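You operate a simulated robot arm through the tools that you are given. There is no shell and no other tool.

The job below is to be done with a simulated two-armed robot. You get a single attempt, and the scene is never put back.

## Task
Hold the red bowl on the low table top steady with one hand and put the sink plug in it with the other.

Only the result counts: the job must be done as asked and must still hold three seconds after the hand-in. Knocking over, shifting, dropping, spilling or breaking anything else fails it.

## Robot
Two 6-joint arms with two-finger grippers on one trunk, on a base that moves. Base frame: it is fixed to the floor where the robot stands at the start and does not move with it; the origin is under the middle of the robot, x ahead of it, y to its left, z up; the surface under the hand at the start is at about z = 773. Lengths are in mm, angles in degrees, forces in N, time in s.
The left shoulder is at the start at [30, 178, 988], the right one opposite. With the tool pointing down near the work surface each hand reaches from about 500 to 820 mm from the robot's upright axis, wherever it stands, measured 20 degrees to its own side. Places, roughly: red bowl [750, -1750, 750]. Payload 2.54 kg a hand.
The tool frame of a hand sits at the grasp point between the pads (the TCP): z along the fingers, y along the line on which they close. The tips reach 30 mm beyond it. The gripper opens to 116 mm; its body begins 95 mm behind the TCP.
Orientation is told as [roll, pitch, yaw] about the base's x, y, z axes, in that order, counted from this pose: with the fingers straight down and closing along the base's y, the tool's x points along the base's -x, its y along +y and its z along -z.

## Interface
- The arms move only by the tool step_arm. It takes "left_rows", "right_rows" or both (then of equal length, played together; a hand with none holds still); each is a list of rows, each a list of 7 numbers: the shift along the tool's x, y, z in units of 25 mm (1.0 is 25 mm), then the turn, a rotation vector about the tool's x, y, z in units of 4 degrees (1.0 is 4 degrees), then the closure, from 0 (fully open) to 1 (shut). In form: [[x, y, z, ax, ay, az, gripper], ...]. A call has 1 to 20 rows; each row shifts and turns the commanded pose from where the row before left it, along the tool's axes as they then stand. A call with a number of a shift or a turn outside -1 to 1 is refused whole. Rows are played at 5 a second. More than 50 mm and 8.6 degrees between two rows, or a gripper value outside its range, and nothing of the call is played. Where a pose cannot be reached the arm comes as near as it can. A force on the tool above 40 N (or 10 N above the force at the start of the call, whichever is more), or a blocked arm, ends the call early, and 0.2 s more pass. Each finger travels about 153 mm/s and halts on what it meets, pressing with about 21 N; the grip force reading is that of the motor and also rises with nothing between the fingers. The clock runs only during rows and for 0.2 s after the last one: add rows that do not move to give the fingers time. It gives the time, the measured TCP pose, the force on the tool (base axes), the opening and the grip force at its end, in the units of the frame above (readings bear some noise), with the torque about the TCP (base axes, N m) and any sound that the robot's microphone picked up.
- Cameras (640 x 400 px; columns grow to the right, rows downward): "scene" is now at [34.7, 6.2, 1696.8]; the picture's right is [0.11, -0.99, 0.00], its down [-0.86, -0.09, -0.50] and it looks along [0.49, 0.05, -0.87] (base axes); focal length 265 px, centre (320, 200). "left" rides on the left gripper at [69, 15, -122] in its tool frame; the picture's right is [-0.21, 0.98, 0.00], its down [-0.83, -0.18, -0.53] and it looks along [-0.52, -0.11, 0.85] (tool axes); focal length 251 px, centre (320, 200). "right" rides on the right gripper at [69, -15, -122] in its tool frame; the picture's right is [0.21, 0.98, 0.00], its down [-0.83, 0.18, -0.53] and it looks along [-0.52, 0.11, 0.85] (tool axes); focal length 251 px, centre (320, 200). There is no depth. A picture from a camera that has moved, and an enlarged one, comes with that camera's place and axes in the base frame and with its lens.
- snapshot(camera): a new picture of that camera. It takes no simulated time.
- lift_body(by): moves the trunk up (or, below 0, down) by that many mm; the arms and the scene camera ride with it, the base frame stays. It gives what a move gives, with no picture.
- drive_base(legs): drives the robot by 1 to 6 legs, each [ahead, left, turn to the left] in mm, mm and degrees, along the robot's own axes; the way and the turn of a leg run together, so that a leg with both is an arc; at most 1500 mm and 180 degrees a leg. The arms and the cameras ride along, it lands a little off, and it stops where it bumps. It gives what a move gives.
- turn_head(pan, tilt): turns the head with the scene camera to pan (to the left, within 143 degrees either way) and tilt (down, from -29 to 69), counted from straight ahead of the robot. It gives what a move gives.
- close_up(camera, box): a new picture of the part [left, top, right, bottom] of that camera's present view, enlarged. It takes no simulated time.
- sign_off(): hands the job in; it is judged then, once.

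Places have to be worked out from the pictures, the camera data and where the tool is seen. Open the grippers and draw the arms clear of the work before you hand the job in, unless the task says otherwise.

The tools are called after "Request:" as a command line: name --argument value ..., lists and objects as JSON in quotes. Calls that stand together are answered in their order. step_arm: Moves the arms, as the interface text tells. Its arguments: {"type":"object","properties":{"left_rows":{"type":"array"},"right_rows":{"type":"array"}},"required":[]} The other tools are called the same way: lift_body (by) moves the trunk up or down; drive_base (legs) drives the base; turn_head (pan, tilt) turns the head that bears the scene camera; snapshot (camera) takes a picture; close_up (camera, box) takes an enlarged picture of a part of a camera's view; sign_off () hands the job in.

At the start:

```text
clock: 0.0
left_ee_pos: [385.5, 287.6, 1002.7]
left_tool_rot: [0.0, 0.0, 0.1]
left_ft_force: [0.3, -0.6, -1.0]
left_moment: [0.0, 0.02, 0.06]
left_opening: 115.9
left_finger_force: 0.0
right_ee_pos: [578.4, -142.5, 1018.2]
right_tool_rot: [0.0, 0.0, 0.0]
right_ft_force: [0.6, 0.1, 0.3]
right_moment: [-0.01, 0.01, 0.03]
right_opening: 116.0
right_finger_force: 0.1
trunk travel left (down, up): [-200.0, 340.0]
robot x, y, heading: [-3.2, 1.1, -0.0]
head pan, tilt (commanded): [6.1, 60.2]
```

scene: 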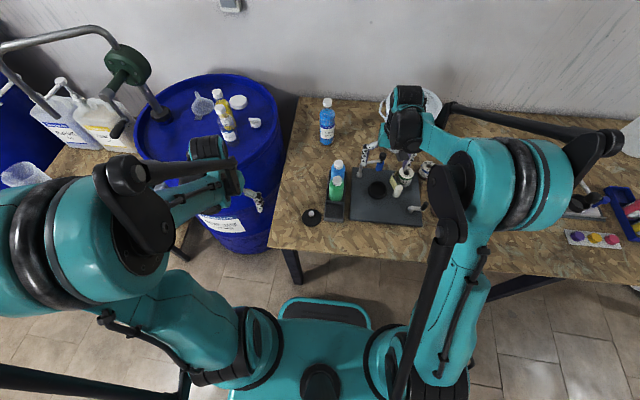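
right: 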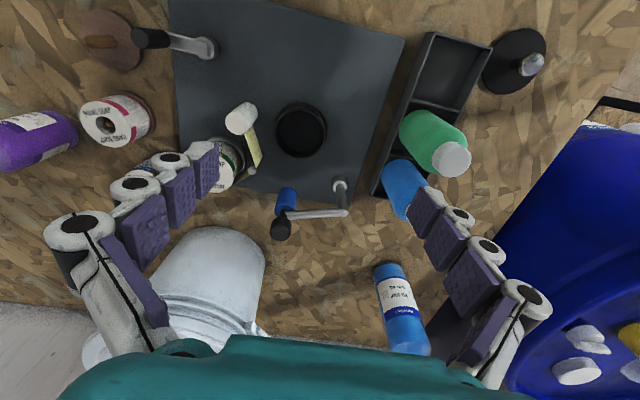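
left: 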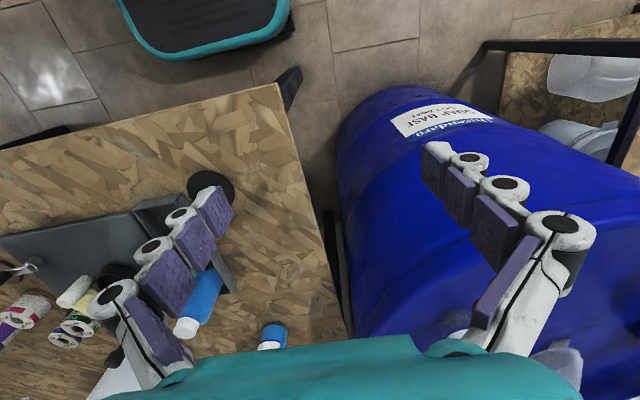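

The pictures show a table with a black disc with a knob (probably the sink plug) near its front left corner, and the red bowl is far to the right, out of view. I'll take closer looks first.

Request:
close_up --camera "scene" --box '[270, 80, 470, 260]'

Request:
close_up --camera "right" --box '[400, 0, 640, 150]'

Request:
close_up --camera "scene" --box '[480, 100, 640, 300]'

```text
2.22 times, centred on (370, 170) of scene
camera zoom: at [34.7, 6.2, 1696.8], right [0.11, -0.99, 0.0], down [-0.86, -0.09, -0.5], along [0.49, 0.05, -0.87], focal length 589 px, centre (209, 267)
```

zoom: 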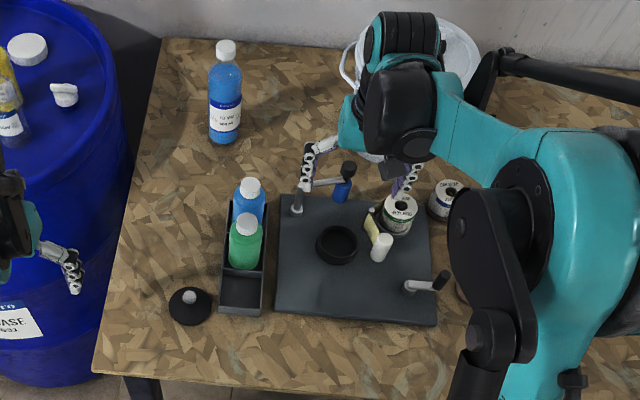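

```text
2.67 times, centred on (520, 75) of right
camera zoom: at [509.8, -159.9, 1140.3], right [-0.21, 0.98, 0.0], down [0.83, 0.18, 0.53], along [0.52, 0.11, -0.85], focal length 670 px, centre (-213, 533)
```

zoom: 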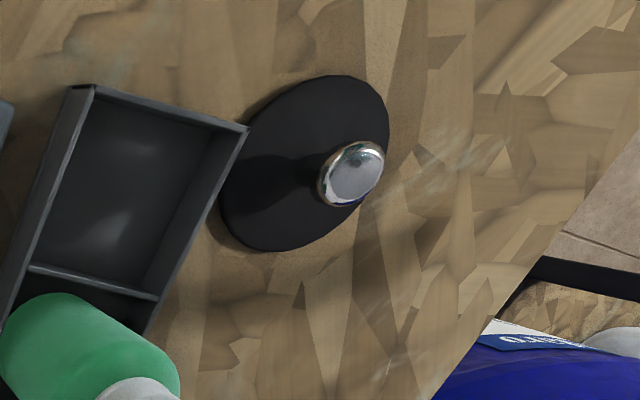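

```text
2.00 times, centred on (560, 200) of scene
camera zoom: at [34.7, 6.2, 1696.8], right [0.11, -0.99, 0.0], down [-0.86, -0.09, -0.5], along [0.49, 0.05, -0.87], focal length 530 px, centre (-160, 200)
```

zoom: 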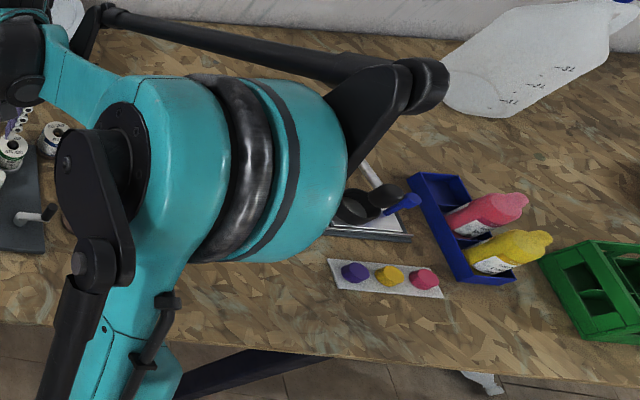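

The black disc with the chrome knob is the sink plug, around (475, 85), knob top about z 809. Now I turn the head to the right to find the red bowl and see the way there.

Request:
turn_head --pan -65 --tilt 30

Request:
snapshot --camera "scene"

```text
clock: 1.4
left_ee_pos: [386.7, 288.5, 1003.5]
left_tool_rot: [0.0, -0.1, 0.0]
left_ft_force: [0.0, 0.5, 0.7]
left_moment: [0.02, -0.04, 0.03]
left_opening: 116.0
left_finger_force: 0.0
right_ee_pos: [579.4, -143.2, 1019.0]
right_tool_rot: [0.1, 0.0, -0.1]
right_ft_force: [0.7, -0.1, -0.2]
right_moment: [0.03, -0.01, -0.02]
right_opening: 116.1
right_finger_force: 0.1
trunk travel left (down, up): [-200.0, 340.0]
robot x, y, heading: [-3.2, 1.9, -0.2]
head pan, tilt (commanded): [-65.0, 30.0]
```

```text
taken
camera scene: at [6.9, -82.8, 1739.1], right [-0.91, -0.42, 0.0], down [-0.21, 0.45, -0.87], along [0.37, -0.78, -0.5], focal length 265 px, centre (320, 200)
```

scene: 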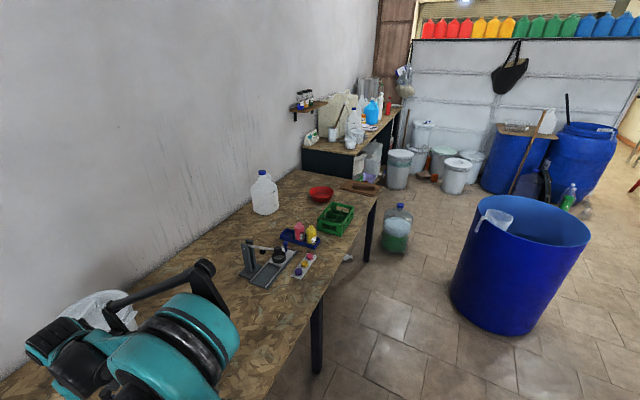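

The bowl is on the far right end of the same table. I zoom in to see its surroundings and the floor path.

Request:
close_up --camera "scene" --box '[230, 140, 430, 290]'

Request:
close_up --camera "scene" --box '[290, 160, 370, 220]'

```text
2.67 times, centred on (330, 215) of scene
camera zoom: at [6.9, -82.8, 1739.1], right [-0.91, -0.42, 0.0], down [-0.21, 0.45, -0.87], along [0.37, -0.78, -0.5], focal length 706 px, centre (293, 160)
```

zoom: 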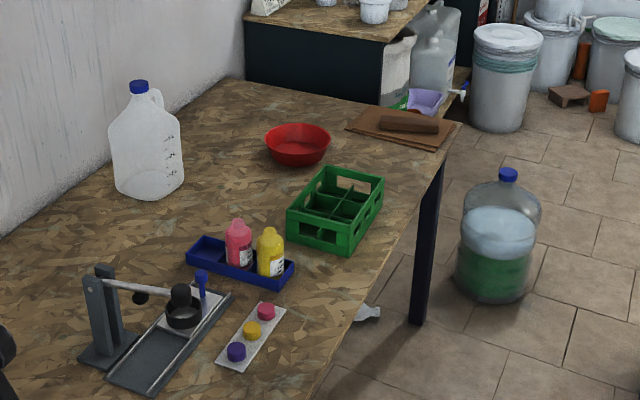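

```text
6.67 times, centred on (330, 190) of scene
camera zoom: at [6.9, -82.8, 1739.1], right [-0.91, -0.42, 0.0], down [-0.21, 0.45, -0.87], along [0.37, -0.78, -0.5], focal length 1766 px, centre (253, 267)
```

zoom: 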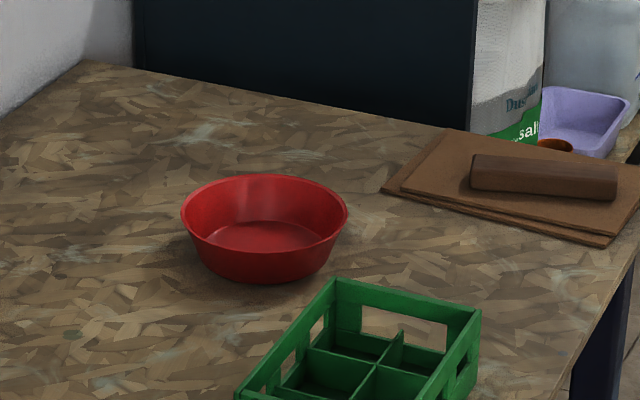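

The bowl stands near (740, -1680), rim about 190 mm wide, with a green crate in front of it. Before driving I look around behind and to the sides for obstacles.

Request:
turn_head --pan -140 --tilt 35

Request:
snapshot --camera "scene"

Request:
turn_head --pan 140 --tilt 35

Request:
snapshot --camera "scene"

Request:
turn_head --pan -95 --tilt 45

Request:
snapshot --camera "scene"

```text
clock: 2.9
left_ee_pos: [385.5, 288.3, 1001.1]
left_tool_rot: [0.0, 0.1, -0.1]
left_ft_force: [0.4, -0.5, 0.1]
left_moment: [0.01, 0.01, -0.01]
left_opening: 116.2
left_finger_force: 0.0
right_ee_pos: [577.1, -142.1, 1018.7]
right_tool_rot: [0.0, 0.0, 0.0]
right_ft_force: [-0.1, 0.2, 0.3]
right_moment: [-0.03, -0.01, 0.01]
right_opening: 115.7
right_finger_force: 0.0
trunk travel left (down, up): [-200.0, 340.0]
robot x, y, heading: [1.5, 1.3, 0.3]
head pan, tilt (commanded): [-140.0, 35.0]
```

```text
taken
camera scene: at [-98.8, -57.5, 1731.3], right [-0.64, 0.77, 0.0], down [0.44, 0.37, -0.82], along [-0.63, -0.53, -0.57], focal length 265 px, centre (320, 200)
```

scene: 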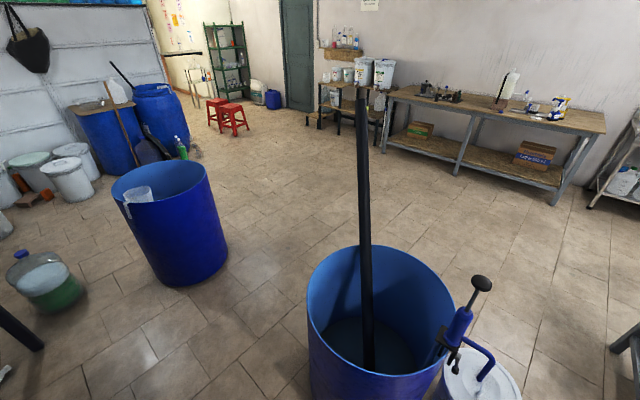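

```text
clock: 6.8
left_ee_pos: [386.8, 289.0, 1002.1]
left_tool_rot: [0.0, 0.0, -0.1]
left_ft_force: [1.0, 0.7, 0.1]
left_moment: [-0.01, 0.0, -0.01]
left_opening: 116.0
left_finger_force: 0.1
right_ee_pos: [578.8, -143.4, 1018.3]
right_tool_rot: [-0.1, 0.0, 0.1]
right_ft_force: [0.9, -0.2, 0.2]
right_moment: [-0.01, -0.01, 0.01]
right_opening: 115.9
right_finger_force: 0.0
trunk travel left (down, up): [-200.0, 340.0]
robot x, y, heading: [0.3, -0.7, -0.1]
head pan, tilt (commanded): [140.0, 35.0]
```

```text
taken
camera scene: at [-98.9, 55.8, 1731.3], right [0.64, 0.77, 0.0], down [0.44, -0.37, -0.82], along [-0.63, 0.53, -0.57], focal length 265 px, centre (320, 200)
```

scene: 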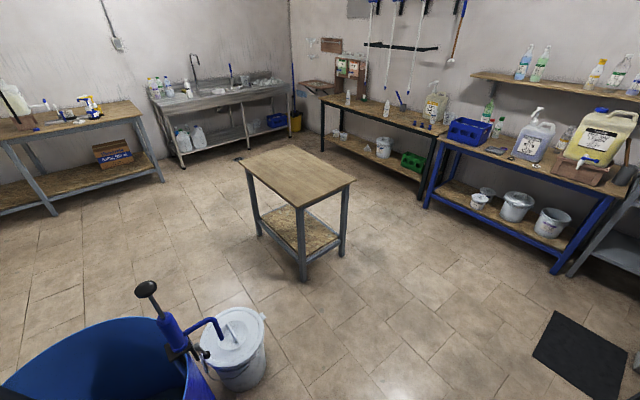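

```text
clock: 10.1
left_ee_pos: [386.1, 287.5, 1002.6]
left_tool_rot: [0.0, 0.0, 0.0]
left_ft_force: [-0.1, -0.8, -0.5]
left_moment: [0.0, -0.02, 0.02]
left_opening: 116.0
left_finger_force: 0.2
right_ee_pos: [577.9, -144.4, 1017.0]
right_tool_rot: [0.0, 0.0, 0.0]
right_ft_force: [0.3, -0.4, 1.0]
right_moment: [0.0, -0.03, -0.03]
right_opening: 115.9
right_finger_force: 0.0
trunk travel left (down, up): [-200.0, 340.0]
robot x, y, heading: [3.7, -0.0, -0.1]
head pan, tilt (commanded): [-95.0, 45.0]
```

```text
taken
camera scene: at [-38.5, -81.9, 1716.5], right [-1.0, 0.09, 0.0], down [0.06, 0.7, -0.71], along [-0.06, -0.7, -0.71], focal length 265 px, centre (320, 200)
```

scene: 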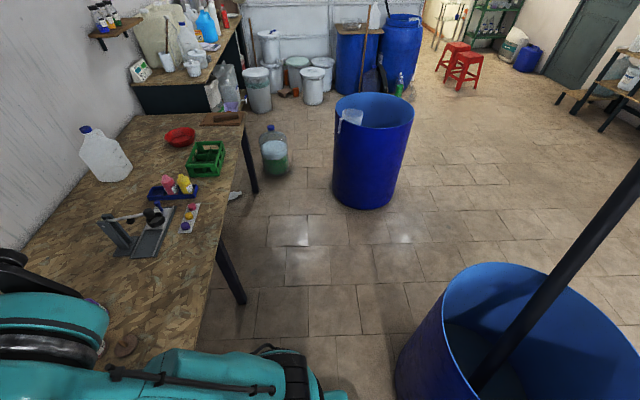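

There's room behind (the barrel there starts near x -520). The plug is at the near limit of the left arm, so I back the base off by 90 mm and look down at the plug again.

Request:
drive_base --legs '[[-90, 0, 0]]'

Request:
turn_head --pan 6 --tilt 60

Request:
snapshot --camera "scene"

Request:
snapshot --camera "right"

Request:
snapshot --camera "left"

```text
clock: 11.2
left_ee_pos: [297.4, 289.3, 1002.4]
left_tool_rot: [0.0, 0.0, 0.1]
left_ft_force: [-0.9, 0.5, 0.4]
left_moment: [0.0, -0.08, 0.01]
left_opening: 115.8
left_finger_force: 0.1
right_ee_pos: [491.6, -142.2, 1018.5]
right_tool_rot: [0.0, 0.0, 0.1]
right_ft_force: [-0.3, -0.2, 1.3]
right_moment: [0.0, -0.06, 0.01]
right_opening: 116.1
right_finger_force: 0.1
trunk travel left (down, up): [-200.0, 340.0]
robot x, y, heading: [-82.8, 0.5, 0.2]
head pan, tilt (commanded): [-95.0, 45.0]
```

```text
clock: 13.0
left_ee_pos: [298.5, 289.2, 1002.0]
left_tool_rot: [0.1, 0.1, 0.0]
left_ft_force: [0.5, 0.1, -0.7]
left_moment: [0.02, 0.02, 0.01]
left_opening: 116.0
left_finger_force: 0.1
right_ee_pos: [491.5, -142.8, 1018.7]
right_tool_rot: [0.0, 0.0, 0.1]
right_ft_force: [0.5, 0.1, 0.9]
right_moment: [-0.05, 0.02, -0.01]
right_opening: 116.0
right_finger_force: 0.1
trunk travel left (down, up): [-200.0, 340.0]
robot x, y, heading: [-89.6, 2.2, -0.1]
head pan, tilt (commanded): [6.0, 60.0]
```

```text
taken
camera scene: at [-52.4, 6.0, 1697.0], right [0.11, -0.99, 0.0], down [-0.86, -0.09, -0.5], along [0.5, 0.05, -0.87], focal length 265 px, centre (320, 200)
```

scene: 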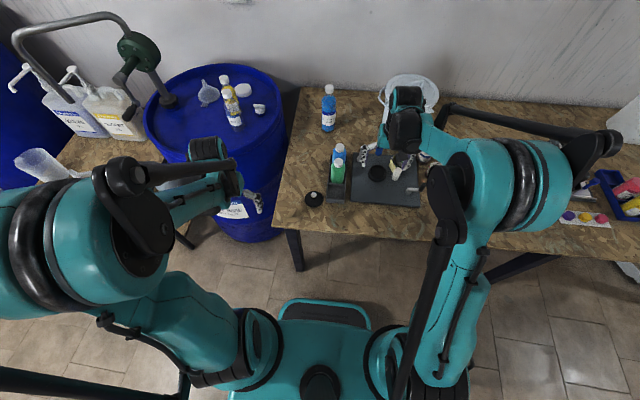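

```text
taken
camera right: at [422.7, -159.3, 1140.3], right [-0.22, 0.98, 0.0], down [0.83, 0.18, 0.53], along [0.52, 0.12, -0.85], focal length 251 px, centre (320, 200)
```

right: 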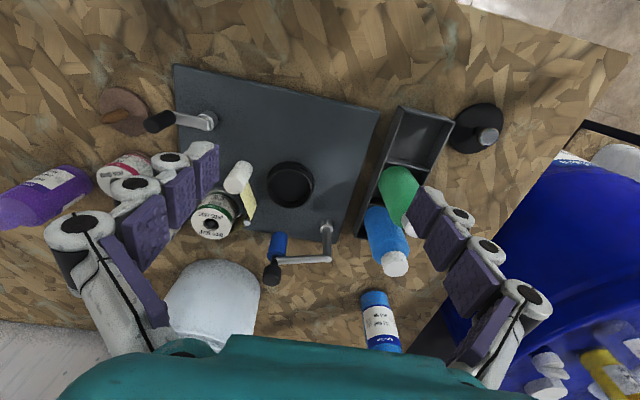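

```text
taken
camera left: at [229.5, 304.5, 1124.6], right [0.21, 0.98, 0.0], down [0.83, -0.18, 0.53], along [0.52, -0.11, -0.85], focal length 251 px, centre (320, 200)
```

left: 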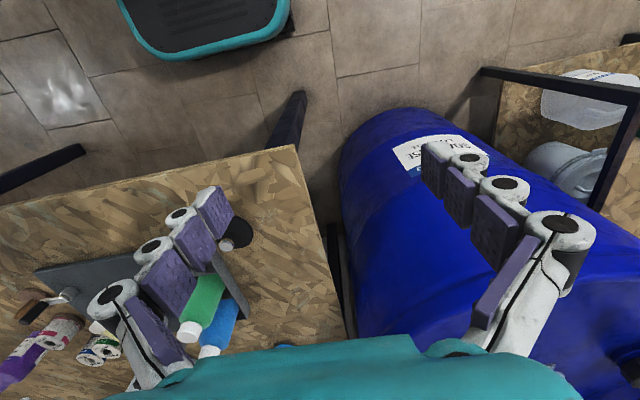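

I take close-ups of the plug from both cameras to triangulate it better.

Request:
close_up --camera "scene" --box '[290, 170, 370, 220]'

Request:
close_up --camera "right" --box '[420, 80, 540, 180]'

Request:
close_up --camera "left" --box '[180, 160, 300, 280]'

```text
8.00 times, centred on (330, 195) of scene
camera zoom: at [-52.4, 6.0, 1697.0], right [0.11, -0.99, 0.0], down [-0.86, -0.09, -0.5], along [0.5, 0.05, -0.87], focal length 2119 px, centre (240, 240)
```

zoom: 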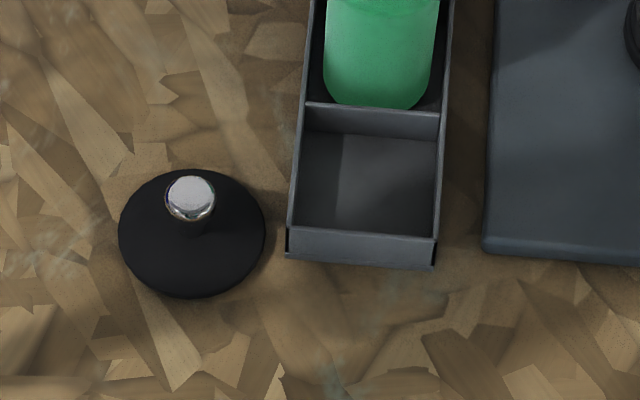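

```text
4.00 times, centred on (480, 130) of right
camera zoom: at [422.7, -159.3, 1140.3], right [-0.22, 0.98, 0.0], down [0.83, 0.18, 0.53], along [0.52, 0.12, -0.85], focal length 1006 px, centre (-320, 480)
```

zoom: 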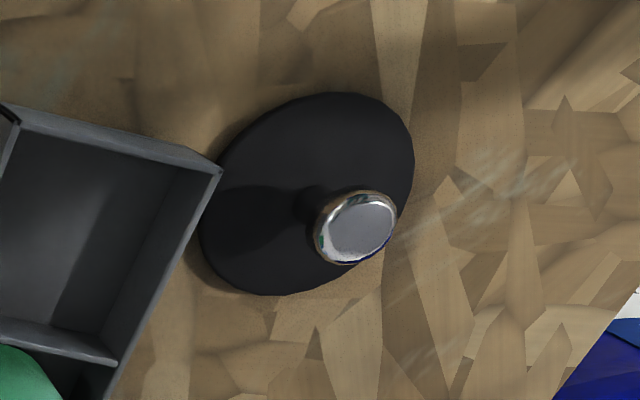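

```text
3.33 times, centred on (240, 220) of left
camera zoom: at [229.5, 304.5, 1124.6], right [0.21, 0.98, 0.0], down [0.83, -0.18, 0.53], along [0.52, -0.11, -0.85], focal length 838 px, centre (587, 133)
```

zoom: 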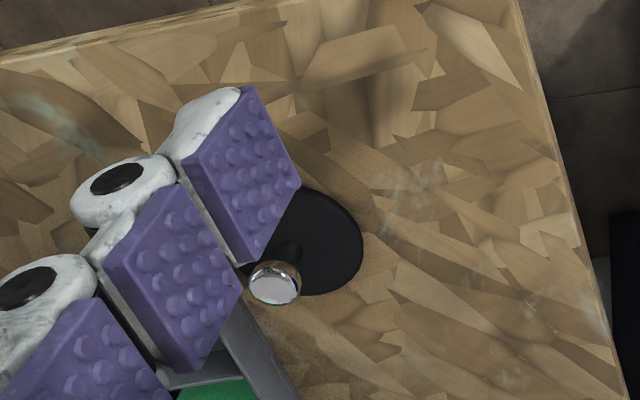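

Triangulated: plug disc centre about (479, 86), disc plane z ≈ 773, knob top z ≈ 811, knob about 24 mm wide. I move the left hand over the plug at height and draw the right hand aside to the right.

Request:
step_arm --left_rows '[[-0.802, -0.902, 0, 0, 0, 0, 0.2], [-0.802, -0.902, 0, 0, 0, 0, 0.4], [-0.802, -0.902, 0, 0, 0, 0, 0.4], [-0.802, -0.902, 0, 0, 0, 0, 0.4], [-0.802, -0.902, 0, 0, 0, 0, 0.4], [-0.802, -0.902, 0, 0, 0, 0, 0.4], [-0.802, -0.902, 0, 0, 0, 0, 0.4], [-0.802, -0.902, 0, 0, 0, 0, 0.4], [-0.802, -0.902, 0, 0, 0, 0, 0.4]]' --right_rows '[[0, -0.667, 0, 0, 0, 0, 0], [0, -0.667, 0, 0, 0, 0, 0], [0, -0.667, 0, 0, 0, 0, 0], [0, -0.667, 0, 0, 0, 0, 0], [0, -0.667, 0, 0, 0, 0, 0], [0, -0.667, 0, 0, 0, 0, 0], [0, -0.667, 0, 0, 0, 0, 0], [0, -0.667, 0, 0, 0, 0, 0], [0, -0.667, 0, 0, 0, 0, 0]]'

Request:
snapshot --camera "left"

Request:
snapshot --camera "scene"

```text
clock: 15.0
left_ee_pos: [480.9, 84.6, 1003.3]
left_tool_rot: [0.1, 0.0, 0.1]
left_ft_force: [0.0, -1.0, -0.2]
left_moment: [-0.02, 0.02, -0.02]
left_opening: 69.6
left_finger_force: 0.1
right_ee_pos: [493.7, -293.8, 1016.2]
right_tool_rot: [-0.1, 0.0, 0.1]
right_ft_force: [0.0, -0.3, 0.8]
right_moment: [0.02, -0.01, 0.01]
right_opening: 116.1
right_finger_force: 0.1
trunk travel left (down, up): [-200.0, 340.0]
robot x, y, heading: [-89.6, -1.3, 0.0]
head pan, tilt (commanded): [6.0, 60.0]
```

```text
taken
camera left: at [411.5, 99.8, 1124.5], right [0.21, 0.98, 0.0], down [0.83, -0.18, 0.53], along [0.52, -0.11, -0.85], focal length 251 px, centre (320, 200)
```

left: 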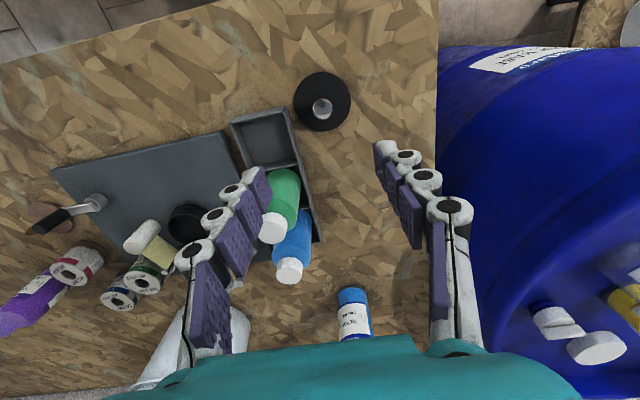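

```text
taken
camera scene: at [-51.5, 4.6, 1697.0], right [0.11, -0.99, 0.0], down [-0.86, -0.09, -0.5], along [0.5, 0.05, -0.87], focal length 265 px, centre (320, 200)
```

scene: 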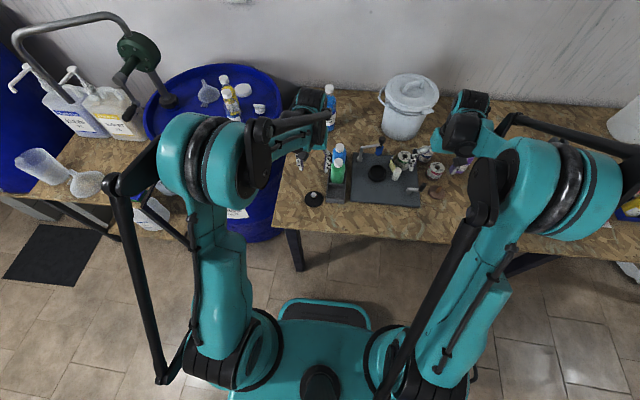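

The left camera agrees: knob at about (479, 88). Now I turn the left hand about its axis so that the fingers close along x, clear of the tray.

Request:
step_arm --left_rows '[[0, 0, 0, 0, 0, 1, 0.4], [0, 0, 0, 0, 0, 1, 0.4], [0, 0, 0, 0, 0, 1, 0.4], [0, 0, 0, 0, 0, 1, 0.4], [0, 0, 0, 0, 0, 1, 0.4], [0, 0, 0, 0, 0, 1, 0.4], [0, 0, 0, 0, 0, 1, 0.4], [0, 0, 0, 0, 0, 1, 0.4], [0, 0, 0, 0, 0, 1, 0.4], [0, 0, 0, 0, 0, 1, 0.4], [0, 0, 0, 0, 0, 1, 0.4], [0, 0, 0, 0, 0, 1, 0.4], [0, 0, 0, 0, 0, 1, 0.4], [0, 0, 0, 0, 0, 1, 0.4], [0, 0, 0, 0, 0, 1, 0.4], [0, 0, 0, 0, 0, 1, 0.4], [0, 0, 0, 0, 0, 1, 0.4], [0, 0, 0, 0, 0, 1, 0.4], [0, 0, 0, 0, 0, 1, 0.4], [0, 0, 0, 0, 0, 1, 0.4]]'

Request:
snapshot --camera "left"

Request:
snapshot --camera "scene"

```text
clock: 19.2
left_ee_pos: [479.6, 85.2, 1003.2]
left_tool_rot: [0.0, -0.1, -80.0]
left_ft_force: [-0.2, 0.2, -0.8]
left_moment: [-0.01, -0.01, 0.0]
left_opening: 69.4
left_finger_force: 0.0
right_ee_pos: [491.9, -292.5, 1015.2]
right_tool_rot: [0.0, -0.1, 0.0]
right_ft_force: [0.4, -0.1, -1.0]
right_moment: [-0.01, -0.02, 0.0]
right_opening: 115.9
right_finger_force: 0.1
trunk travel left (down, up): [-200.0, 340.0]
robot x, y, heading: [-86.1, -1.4, -0.1]
head pan, tilt (commanded): [6.0, 60.0]
```

```text
taken
camera left: at [482.5, 157.0, 1125.9], right [1.0, -0.04, 0.0], down [-0.04, -0.84, 0.53], along [-0.02, -0.53, -0.85], focal length 251 px, centre (320, 200)
```

left: 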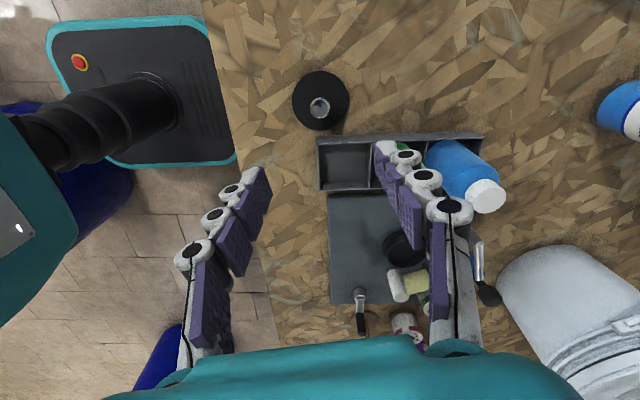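

```text
taken
camera scene: at [-52.3, 6.0, 1697.0], right [0.11, -0.99, 0.0], down [-0.86, -0.09, -0.5], along [0.5, 0.05, -0.87], focal length 265 px, centre (320, 200)
```

scene: 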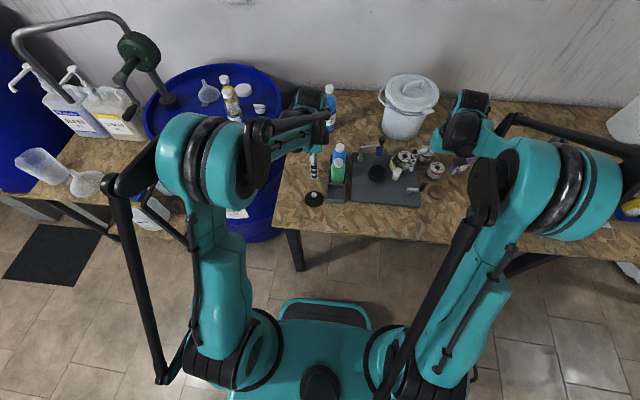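

The hand turned to -80° with the TCP still above the plug. I descend to about z 880 and recheck alignment in the wrist view.

Request:
step_arm --left_rows '[[0, 0, 0.82, 0, 0, 0.5, 0.4], [0, 0, 0.82, 0, 0, 0.5, 0.4], [0, 0, 0.82, 0, 0, 0.5, 0.4], [0, 0, 0.82, 0, 0, 0.5, 0.4], [0, 0, 0.82, 0, 0, 0.5, 0.4], [0, 0, 0.82, 0, 0, 0, 0.4], [0, 0, 0, 0, 0, 0, 0.4]]'

Request:
snapshot --camera "left"

Request:
close_up --camera "scene" --box '[280, 150, 380, 220]'

```text
clock: 20.8
left_ee_pos: [479.6, 84.1, 878.4]
left_tool_rot: [0.0, 0.0, -89.9]
left_ft_force: [-0.9, 0.2, 0.5]
left_moment: [0.03, 0.0, -0.02]
left_opening: 69.9
left_finger_force: 0.0
right_ee_pos: [493.1, -291.9, 1017.0]
right_tool_rot: [-0.1, 0.0, 0.1]
right_ft_force: [-0.7, -0.9, 0.8]
right_moment: [-0.01, -0.01, 0.01]
right_opening: 115.9
right_finger_force: 0.0
trunk travel left (down, up): [-200.0, 340.0]
robot x, y, heading: [-86.4, -1.0, 0.1]
head pan, tilt (commanded): [6.0, 60.0]
```

```text
taken
camera left: at [494.1, 154.8, 1000.7], right [0.98, -0.21, 0.0], down [-0.18, -0.83, 0.53], along [-0.11, -0.52, -0.85], focal length 251 px, centre (320, 200)
```

left: 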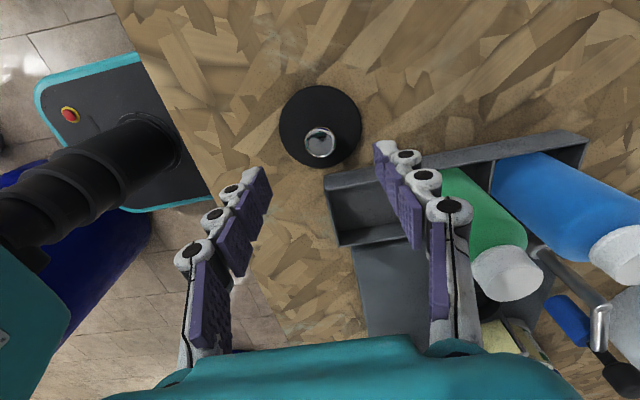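

```text
5.71 times, centred on (330, 185) of scene
camera zoom: at [-52.8, 5.9, 1697.0], right [0.11, -0.99, 0.0], down [-0.86, -0.09, -0.5], along [0.5, 0.05, -0.87], focal length 1514 px, centre (263, 286)
```

zoom: 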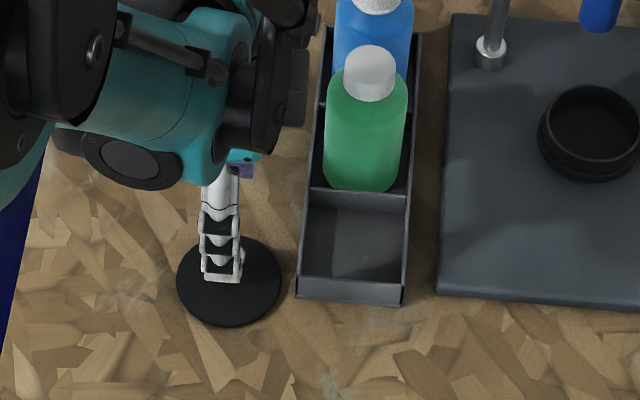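

The knob appears slightly above the tool axis line in the picture; I zoom in to measure the offset precisely.

Request:
close_up --camera "left" --box '[260, 80, 380, 180]'

```text
4.00 times, centred on (320, 130) of left
camera zoom: at [494.1, 154.8, 1000.7], right [0.98, -0.21, 0.0], down [-0.18, -0.83, 0.53], along [-0.11, -0.52, -0.85], focal length 1006 px, centre (320, 480)
```

zoom: 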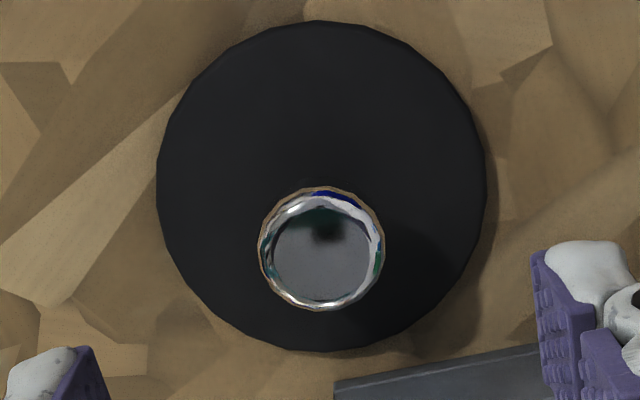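

The knob lies about 4 mm toward +y of the tool axis. I correct that and lower so that the fingertips stand around z 787, just above the disc and beside the knob.

Request:
step_arm --left_rows '[[0.17, 0.02, 0.5, 0, 0, 0, 0.4], [0, 0, 0.6, 0, 0, 0, 0.4], [0, 0, 0.5, 0, 0, 0, 0.4], [0, 0, 0.4, 0, 0, 0, 0.4], [0, 0, 0.25, 0, 0, 0, 0.4], [0, 0, 0.2, 0, 0, 0, 0.4], [0, 0, 0, 0, 0, 0, 0.4]]'

Request:
snapshot --camera "left"

Request:
close_up --camera "scene" --box '[280, 160, 360, 220]'

```text
clock: 22.4
left_ee_pos: [478.9, 88.5, 818.8]
left_tool_rot: [0.0, 0.1, -89.9]
left_ft_force: [-0.2, 0.0, 0.5]
left_moment: [0.02, 0.0, -0.02]
left_opening: 69.6
left_finger_force: 0.1
right_ee_pos: [491.8, -291.2, 1017.5]
right_tool_rot: [0.0, 0.0, 0.2]
right_ft_force: [-0.1, -0.6, 0.0]
right_moment: [0.01, 0.01, 0.01]
right_opening: 115.9
right_finger_force: 0.1
trunk travel left (down, up): [-200.0, 340.0]
robot x, y, heading: [-87.9, -2.1, 0.0]
head pan, tilt (commanded): [6.0, 60.0]
```

```text
taken
camera left: at [494.0, 158.3, 940.2], right [0.98, -0.21, 0.0], down [-0.18, -0.83, 0.53], along [-0.11, -0.52, -0.85], focal length 251 px, centre (320, 200)
```

left: 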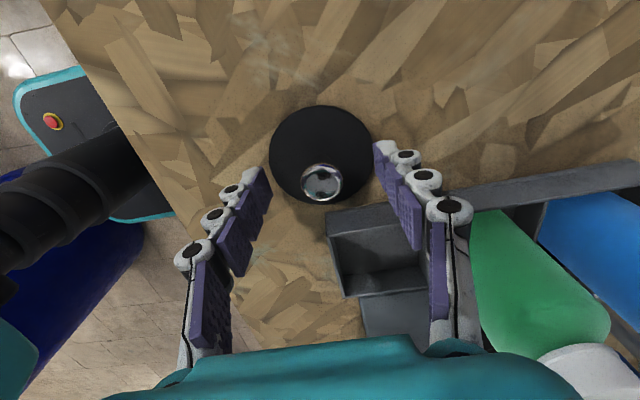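

```text
6.67 times, centred on (320, 190) of scene
camera zoom: at [-52.3, 6.0, 1697.0], right [0.11, -0.99, 0.0], down [-0.86, -0.09, -0.5], along [0.5, 0.05, -0.87], focal length 1766 px, centre (320, 267)
```

zoom: 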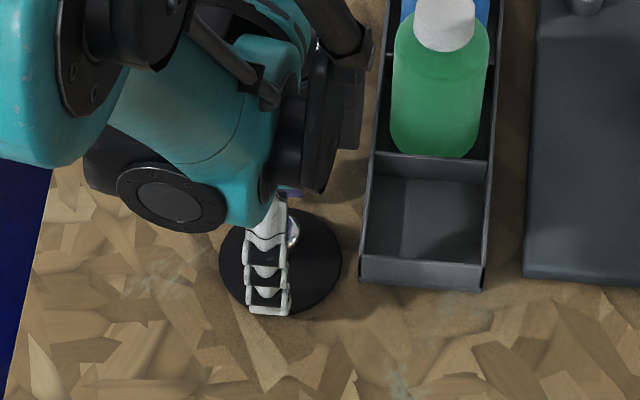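

The knob is centred between the pads with the tips about 22 mm below its top. I close the gripper, giving the fingers time.

Request:
step_arm --left_rows '[[0, 0, 0, 0, 0, 0, 0.6], [0, 0, 0, 0, 0, 0, 0.8], [0, 0, 0, 0, 0, 0, 1], [0, 0, 0, 0, 0, 0, 1], [0, 0, 0, 0, 0, 0, 1], [0, 0, 0, 0, 0, 0, 1]]'

Request:
snapshot --camera "left"

```text
clock: 23.8
left_ee_pos: [479.0, 88.6, 818.3]
left_tool_rot: [0.0, 0.0, -89.9]
left_ft_force: [-0.1, -1.5, 0.2]
left_moment: [-0.01, -0.03, 0.02]
left_opening: 23.5
left_finger_force: 21.2
right_ee_pos: [492.4, -292.8, 1016.4]
right_tool_rot: [0.0, 0.0, 0.2]
right_ft_force: [0.2, -0.1, -0.6]
right_moment: [0.02, -0.01, 0.0]
right_opening: 116.1
right_finger_force: 0.0
trunk travel left (down, up): [-200.0, 340.0]
robot x, y, heading: [-87.6, -1.1, -0.0]
head pan, tilt (commanded): [6.0, 60.0]
```

```text
taken
camera left: at [494.0, 158.3, 940.3], right [0.98, -0.21, 0.0], down [-0.18, -0.83, 0.53], along [-0.11, -0.52, -0.85], focal length 251 px, centre (320, 200)
```

left: 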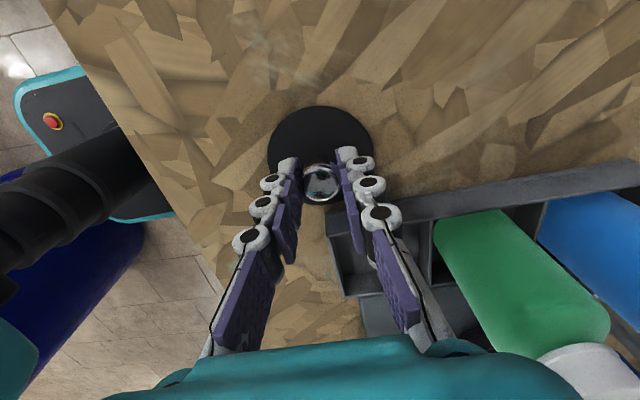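

The opening stopped at 23.5 mm with 21 N: the knob is gripped. I lift the plug straight up gently and check it hangs well.

Request:
step_arm --left_rows '[[0, 0, -0.3, 0, 0, 0, 1], [0, 0, -0.5, 0, 0, 0, 1], [0, 0, -0.8, 0, 0, 0, 1], [0, 0, -0.8, 0, 0, 0, 1], [0, 0, -0.8, 0, 0, 0, 1], [0, 0, -0.8, 0, 0, 0, 1], [0, 0, 0, 0, 0, 0, 1]]'

Request:
snapshot --camera "left"

Request:
snapshot --camera "scene"

```text
clock: 25.4
left_ee_pos: [482.3, 88.9, 917.7]
left_tool_rot: [0.0, 0.0, -89.9]
left_ft_force: [0.3, 0.3, -1.3]
left_moment: [-0.02, 0.04, 0.03]
left_opening: 23.3
left_finger_force: 21.0
right_ee_pos: [491.9, -292.2, 1016.9]
right_tool_rot: [0.0, -0.1, 0.1]
right_ft_force: [0.4, -0.6, -0.8]
right_moment: [0.01, 0.05, -0.01]
right_opening: 115.7
right_finger_force: 0.1
trunk travel left (down, up): [-200.0, 340.0]
robot x, y, heading: [-85.4, 0.4, 0.2]
head pan, tilt (commanded): [6.0, 60.0]
```

```text
taken
camera left: at [497.0, 159.5, 1039.7], right [0.98, -0.21, 0.0], down [-0.18, -0.83, 0.53], along [-0.11, -0.52, -0.85], focal length 251 px, centre (320, 200)
```

left: 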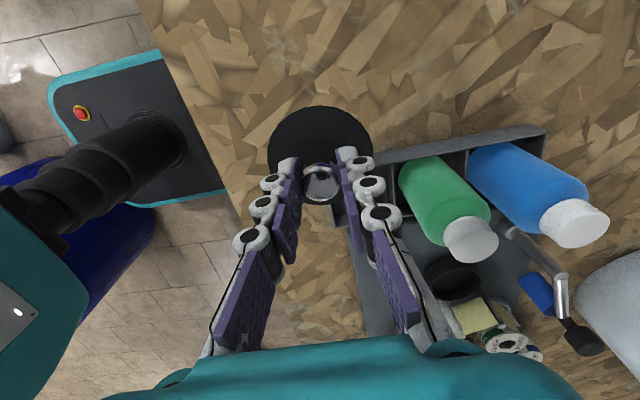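

```text
taken
camera scene: at [-51.9, 6.1, 1697.0], right [0.11, -0.99, 0.0], down [-0.86, -0.09, -0.5], along [0.5, 0.05, -0.87], focal length 265 px, centre (320, 200)
```

scene: 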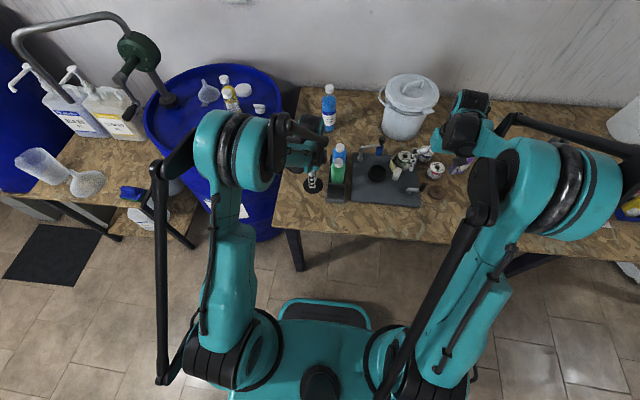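

The plug hangs level in the left hand. I raise the trunk by 100 mm and the left hand a bit more, for clearance over everything on the table while driving.

Request:
lift_body --by 100

Request:
step_arm --left_rows '[[0, 0, -0.6, 0, 0, 0, 1], [0, 0, -0.8, 0, 0, 0, 1], [0, 0, -0.6, 0, 0, 0, 1], [0, 0, 0, 0, 0, 0, 1]]'

Request:
turn_head --pan -70 --tilt 45

Request:
snapshot --camera "scene"

```text
clock: 26.7
left_ee_pos: [482.1, 89.5, 1017.0]
left_tool_rot: [0.0, 0.0, -89.8]
left_ft_force: [0.6, 0.0, -1.3]
left_moment: [0.03, 0.0, 0.04]
left_opening: 23.6
left_finger_force: 20.6
right_ee_pos: [492.8, -292.4, 1117.9]
right_tool_rot: [0.0, 0.0, 0.1]
right_ft_force: [0.5, -0.7, 0.5]
right_moment: [0.02, 0.05, -0.03]
right_opening: 116.0
right_finger_force: 0.0
trunk travel left (down, up): [-300.0, 240.0]
robot x, y, heading: [-86.2, 1.5, 0.2]
head pan, tilt (commanded): [6.0, 60.0]
```

```text
clock: 27.7
left_ee_pos: [480.8, 88.7, 1067.6]
left_tool_rot: [0.0, -0.1, -89.9]
left_ft_force: [0.6, 0.4, -1.3]
left_moment: [0.02, 0.02, -0.02]
left_opening: 23.4
left_finger_force: 21.1
right_ee_pos: [492.8, -292.8, 1116.4]
right_tool_rot: [0.0, 0.0, 0.1]
right_ft_force: [0.2, 0.8, -0.6]
right_moment: [0.02, 0.06, -0.01]
right_opening: 116.0
right_finger_force: 0.1
trunk travel left (down, up): [-300.0, 240.0]
robot x, y, heading: [-80.7, 0.7, -0.0]
head pan, tilt (commanded): [6.0, 60.0]
```

```text
clock: 29.2
left_ee_pos: [480.8, 88.6, 1066.8]
left_tool_rot: [0.0, 0.0, -89.9]
left_ft_force: [-0.2, 0.6, -1.0]
left_moment: [0.0, 0.02, 0.03]
left_opening: 23.4
left_finger_force: 21.0
right_ee_pos: [492.1, -292.5, 1117.0]
right_tool_rot: [0.1, 0.0, 0.0]
right_ft_force: [0.6, -0.5, -0.2]
right_moment: [0.0, 0.03, 0.03]
right_opening: 116.0
right_finger_force: 0.0
trunk travel left (down, up): [-300.0, 240.0]
robot x, y, heading: [-86.2, -1.4, 0.4]
head pan, tilt (commanded): [-70.0, 45.0]
```

```text
taken
camera scene: at [-90.5, -77.4, 1816.5], right [-0.94, -0.34, 0.0], down [-0.24, 0.66, -0.71], along [0.24, -0.66, -0.71], focal length 265 px, centre (320, 200)
```

scene: 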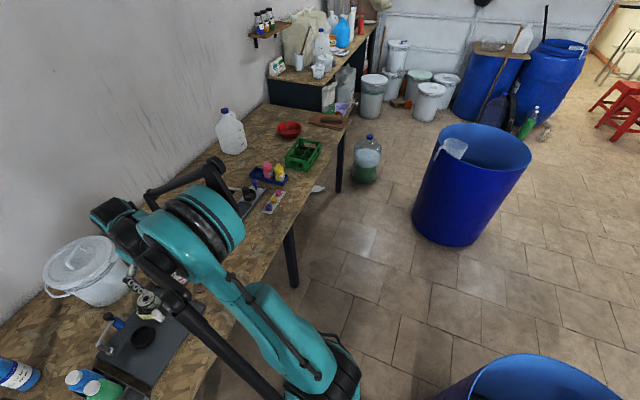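

The way seems clear; there's a small white thing at the table's edge I want to identify before driving past.

Request:
close_up --camera "scene" --box '[240, 100, 400, 300]'

Request:
close_up --camera "scene" --box '[280, 160, 360, 210]'

```text
2.00 times, centred on (320, 200) of scene
camera zoom: at [-90.5, -77.4, 1816.5], right [-0.94, -0.34, 0.0], down [-0.24, 0.66, -0.71], along [0.24, -0.66, -0.71], focal length 530 px, centre (320, 200)
```

zoom: 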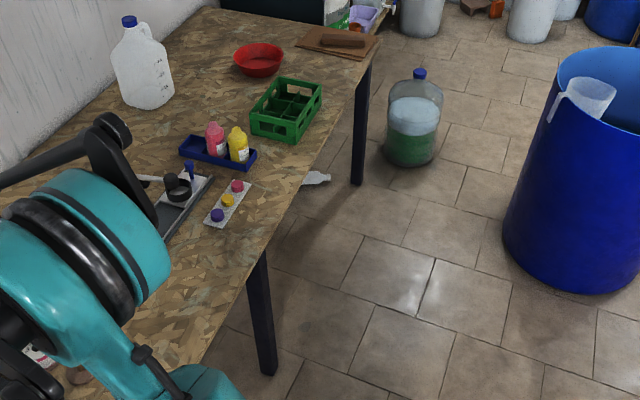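

```text
8.00 times, centred on (320, 185) of scene
camera zoom: at [-90.5, -77.4, 1816.5], right [-0.94, -0.34, 0.0], down [-0.24, 0.66, -0.71], along [0.24, -0.66, -0.71], focal length 2119 px, centre (320, 320)
```

zoom: 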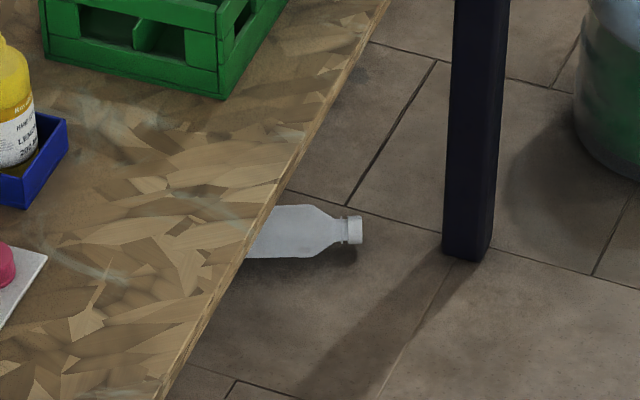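

That's a bottle lying on the floor under the table, well away from the base path. I drive right, then a bit forward (to keep clear of the second barrel), then on to stand before the bowl.

Request:
drive_base --legs '[[0, -750, 0], [165, 0, 0], [0, -500, 0]]'

Request:
snapshot --camera "scene"

Request:
snapshot --camera "left"

```text
clock: 36.9
left_ee_pos: [630.2, -1190.0, 1066.8]
left_tool_rot: [0.0, 0.1, -90.9]
left_ft_force: [-0.2, -1.2, -0.1]
left_moment: [0.0, 0.0, 0.05]
left_opening: 23.1
left_finger_force: 21.6
right_ee_pos: [635.8, -1572.7, 1116.2]
right_tool_rot: [0.0, -0.1, -0.9]
right_ft_force: [0.4, 0.9, 0.4]
right_moment: [0.03, 0.01, -0.02]
right_opening: 116.1
right_finger_force: 0.1
trunk travel left (down, up): [-300.0, 240.0]
robot x, y, heading: [58.1, -1269.3, -0.8]
head pan, tilt (commanded): [-70.0, 45.0]
```

```text
taken
camera scene: at [56.3, -1347.5, 1816.4], right [-0.94, -0.33, 0.0], down [-0.23, 0.67, -0.71], along [0.23, -0.67, -0.71], focal length 265 px, centre (320, 200)
```

scene: 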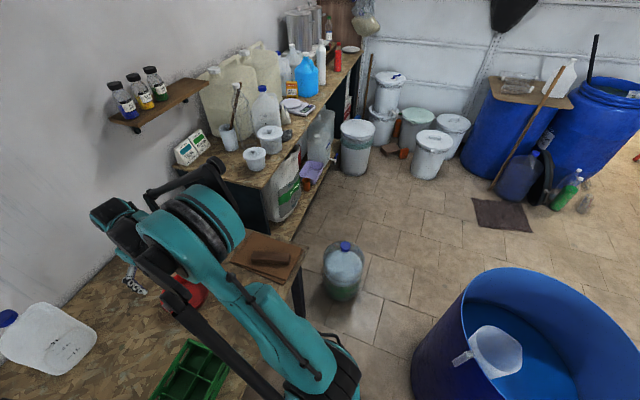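

```text
taken
camera left: at [646.8, -1120.5, 1189.0], right [0.97, -0.23, 0.0], down [-0.19, -0.82, 0.53], along [-0.12, -0.52, -0.85], focal length 251 px, centre (320, 200)
```

left: 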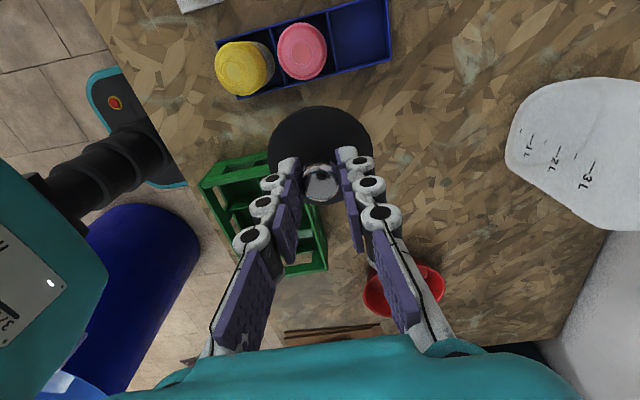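

I'm at (58, -1269), heading -0.8°; the bowl is seen near (725, -1625). I drive another 300 mm to the right with a small forward and turn correction.

Request:
drive_base --legs '[[15, -300, 0.8]]'

Request:
turn_head --pan -5 --tilt 55

Request:
snapshot --camera "scene"

Request:
snapshot --camera "left"

Request:
snapshot --camera "right"

```text
clock: 38.9
left_ee_pos: [641.9, -1481.7, 1068.0]
left_tool_rot: [0.0, 0.0, -90.2]
left_ft_force: [0.3, -0.4, -1.6]
left_moment: [0.03, 0.01, 0.0]
left_opening: 23.4
left_finger_force: 20.6
right_ee_pos: [652.0, -1863.9, 1117.0]
right_tool_rot: [0.1, 0.0, -0.2]
right_ft_force: [-0.5, 0.2, 0.1]
right_moment: [0.04, -0.02, -0.03]
right_opening: 116.1
right_finger_force: 0.0
trunk travel left (down, up): [-300.0, 240.0]
robot x, y, heading: [70.6, -1571.1, -0.0]
head pan, tilt (commanded): [-70.0, 45.0]
```

```text
clock: 40.3
left_ee_pos: [641.0, -1482.3, 1067.7]
left_tool_rot: [0.0, 0.0, -90.2]
left_ft_force: [0.4, 0.4, -0.4]
left_moment: [0.08, 0.03, -0.04]
left_opening: 23.5
left_finger_force: 21.1
right_ee_pos: [652.4, -1864.2, 1117.1]
right_tool_rot: [0.0, 0.0, -0.3]
right_ft_force: [0.4, 0.6, 0.6]
right_moment: [-0.03, 0.0, -0.02]
right_opening: 115.9
right_finger_force: 0.1
trunk travel left (down, up): [-300.0, 240.0]
robot x, y, heading: [71.2, -1569.0, -0.3]
head pan, tilt (commanded): [-5.0, 55.0]
```

```text
taken
camera scene: at [113.7, -1575.3, 1803.1], right [-0.09, -1.0, 0.0], down [-0.82, 0.07, -0.57], along [0.57, -0.05, -0.82], focal length 265 px, centre (320, 200)
```

scene: 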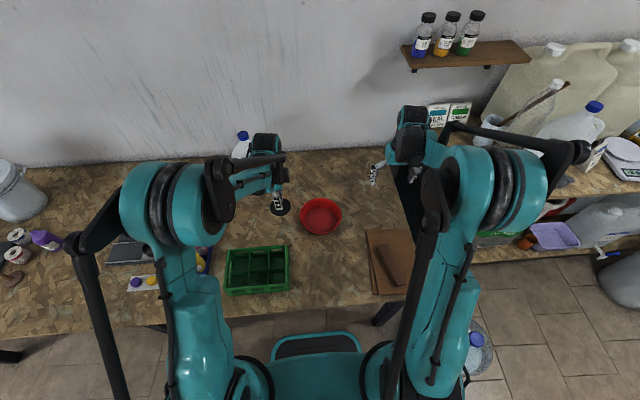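

```text
taken
camera left: at [657.2, -1411.7, 1189.0], right [0.98, -0.22, 0.0], down [-0.18, -0.83, 0.53], along [-0.12, -0.52, -0.85], focal length 251 px, centre (320, 200)
```

left: 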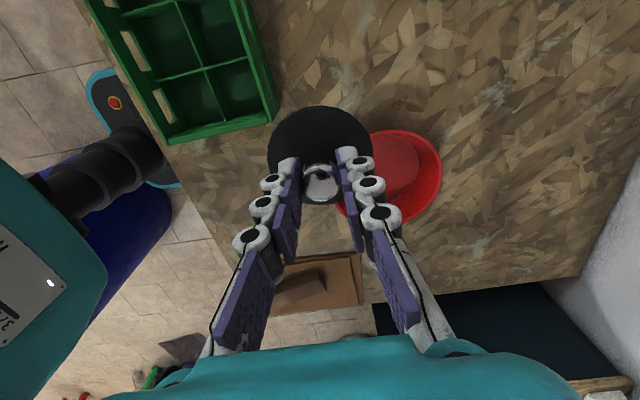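

```text
taken
camera right: at [582.9, -1879.4, 1239.6], right [-0.21, 0.98, 0.0], down [0.83, 0.18, 0.53], along [0.52, 0.11, -0.85], focal length 251 px, centre (320, 200)
```

right: 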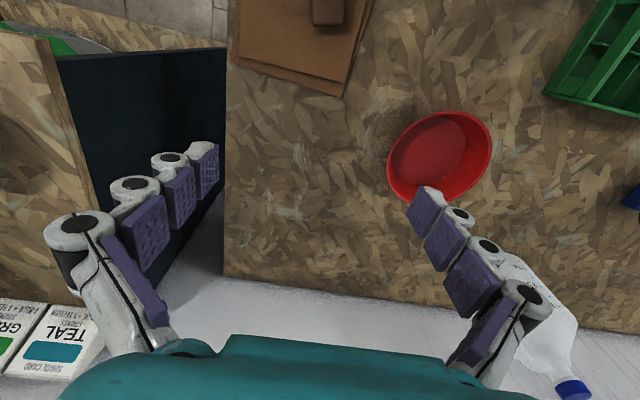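

Now I zoom in on the bowl from scene and right cameras to triangulate its rim, floor and height.

Request:
close_up --camera "scene" --box '[280, 180, 360, 250]'

Request:
close_up --camera "right" --box '[370, 95, 510, 215]'

Request:
close_up --camera "left" --box '[320, 110, 460, 240]'

```text
5.71 times, centred on (320, 215) of scene
camera zoom: at [113.7, -1575.3, 1803.1], right [-0.09, -1.0, 0.0], down [-0.82, 0.07, -0.57], along [0.57, -0.05, -0.82], focal length 1514 px, centre (320, 114)
```

zoom: 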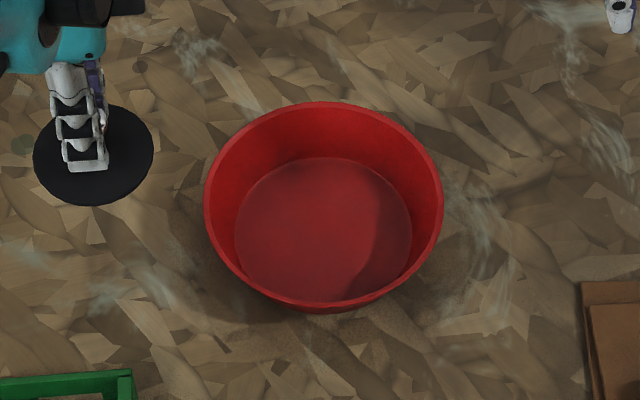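

```text
3.33 times, centred on (440, 155) of right
camera zoom: at [582.9, -1879.4, 1239.6], right [-0.21, 0.98, 0.0], down [0.83, 0.18, 0.53], along [0.52, 0.11, -0.85], focal length 838 px, centre (-80, 350)
```

zoom: 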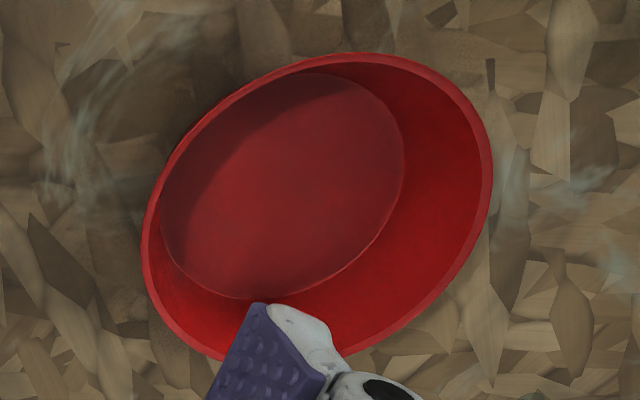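

```text
3.08 times, centred on (390, 175) of left
camera zoom: at [657.2, -1411.7, 1189.0], right [0.98, -0.22, 0.0], down [-0.18, -0.83, 0.53], along [-0.12, -0.52, -0.85], focal length 774 px, centre (105, 277)
```

zoom: 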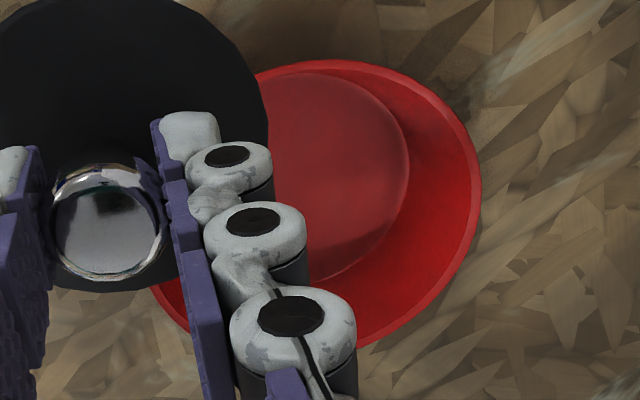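

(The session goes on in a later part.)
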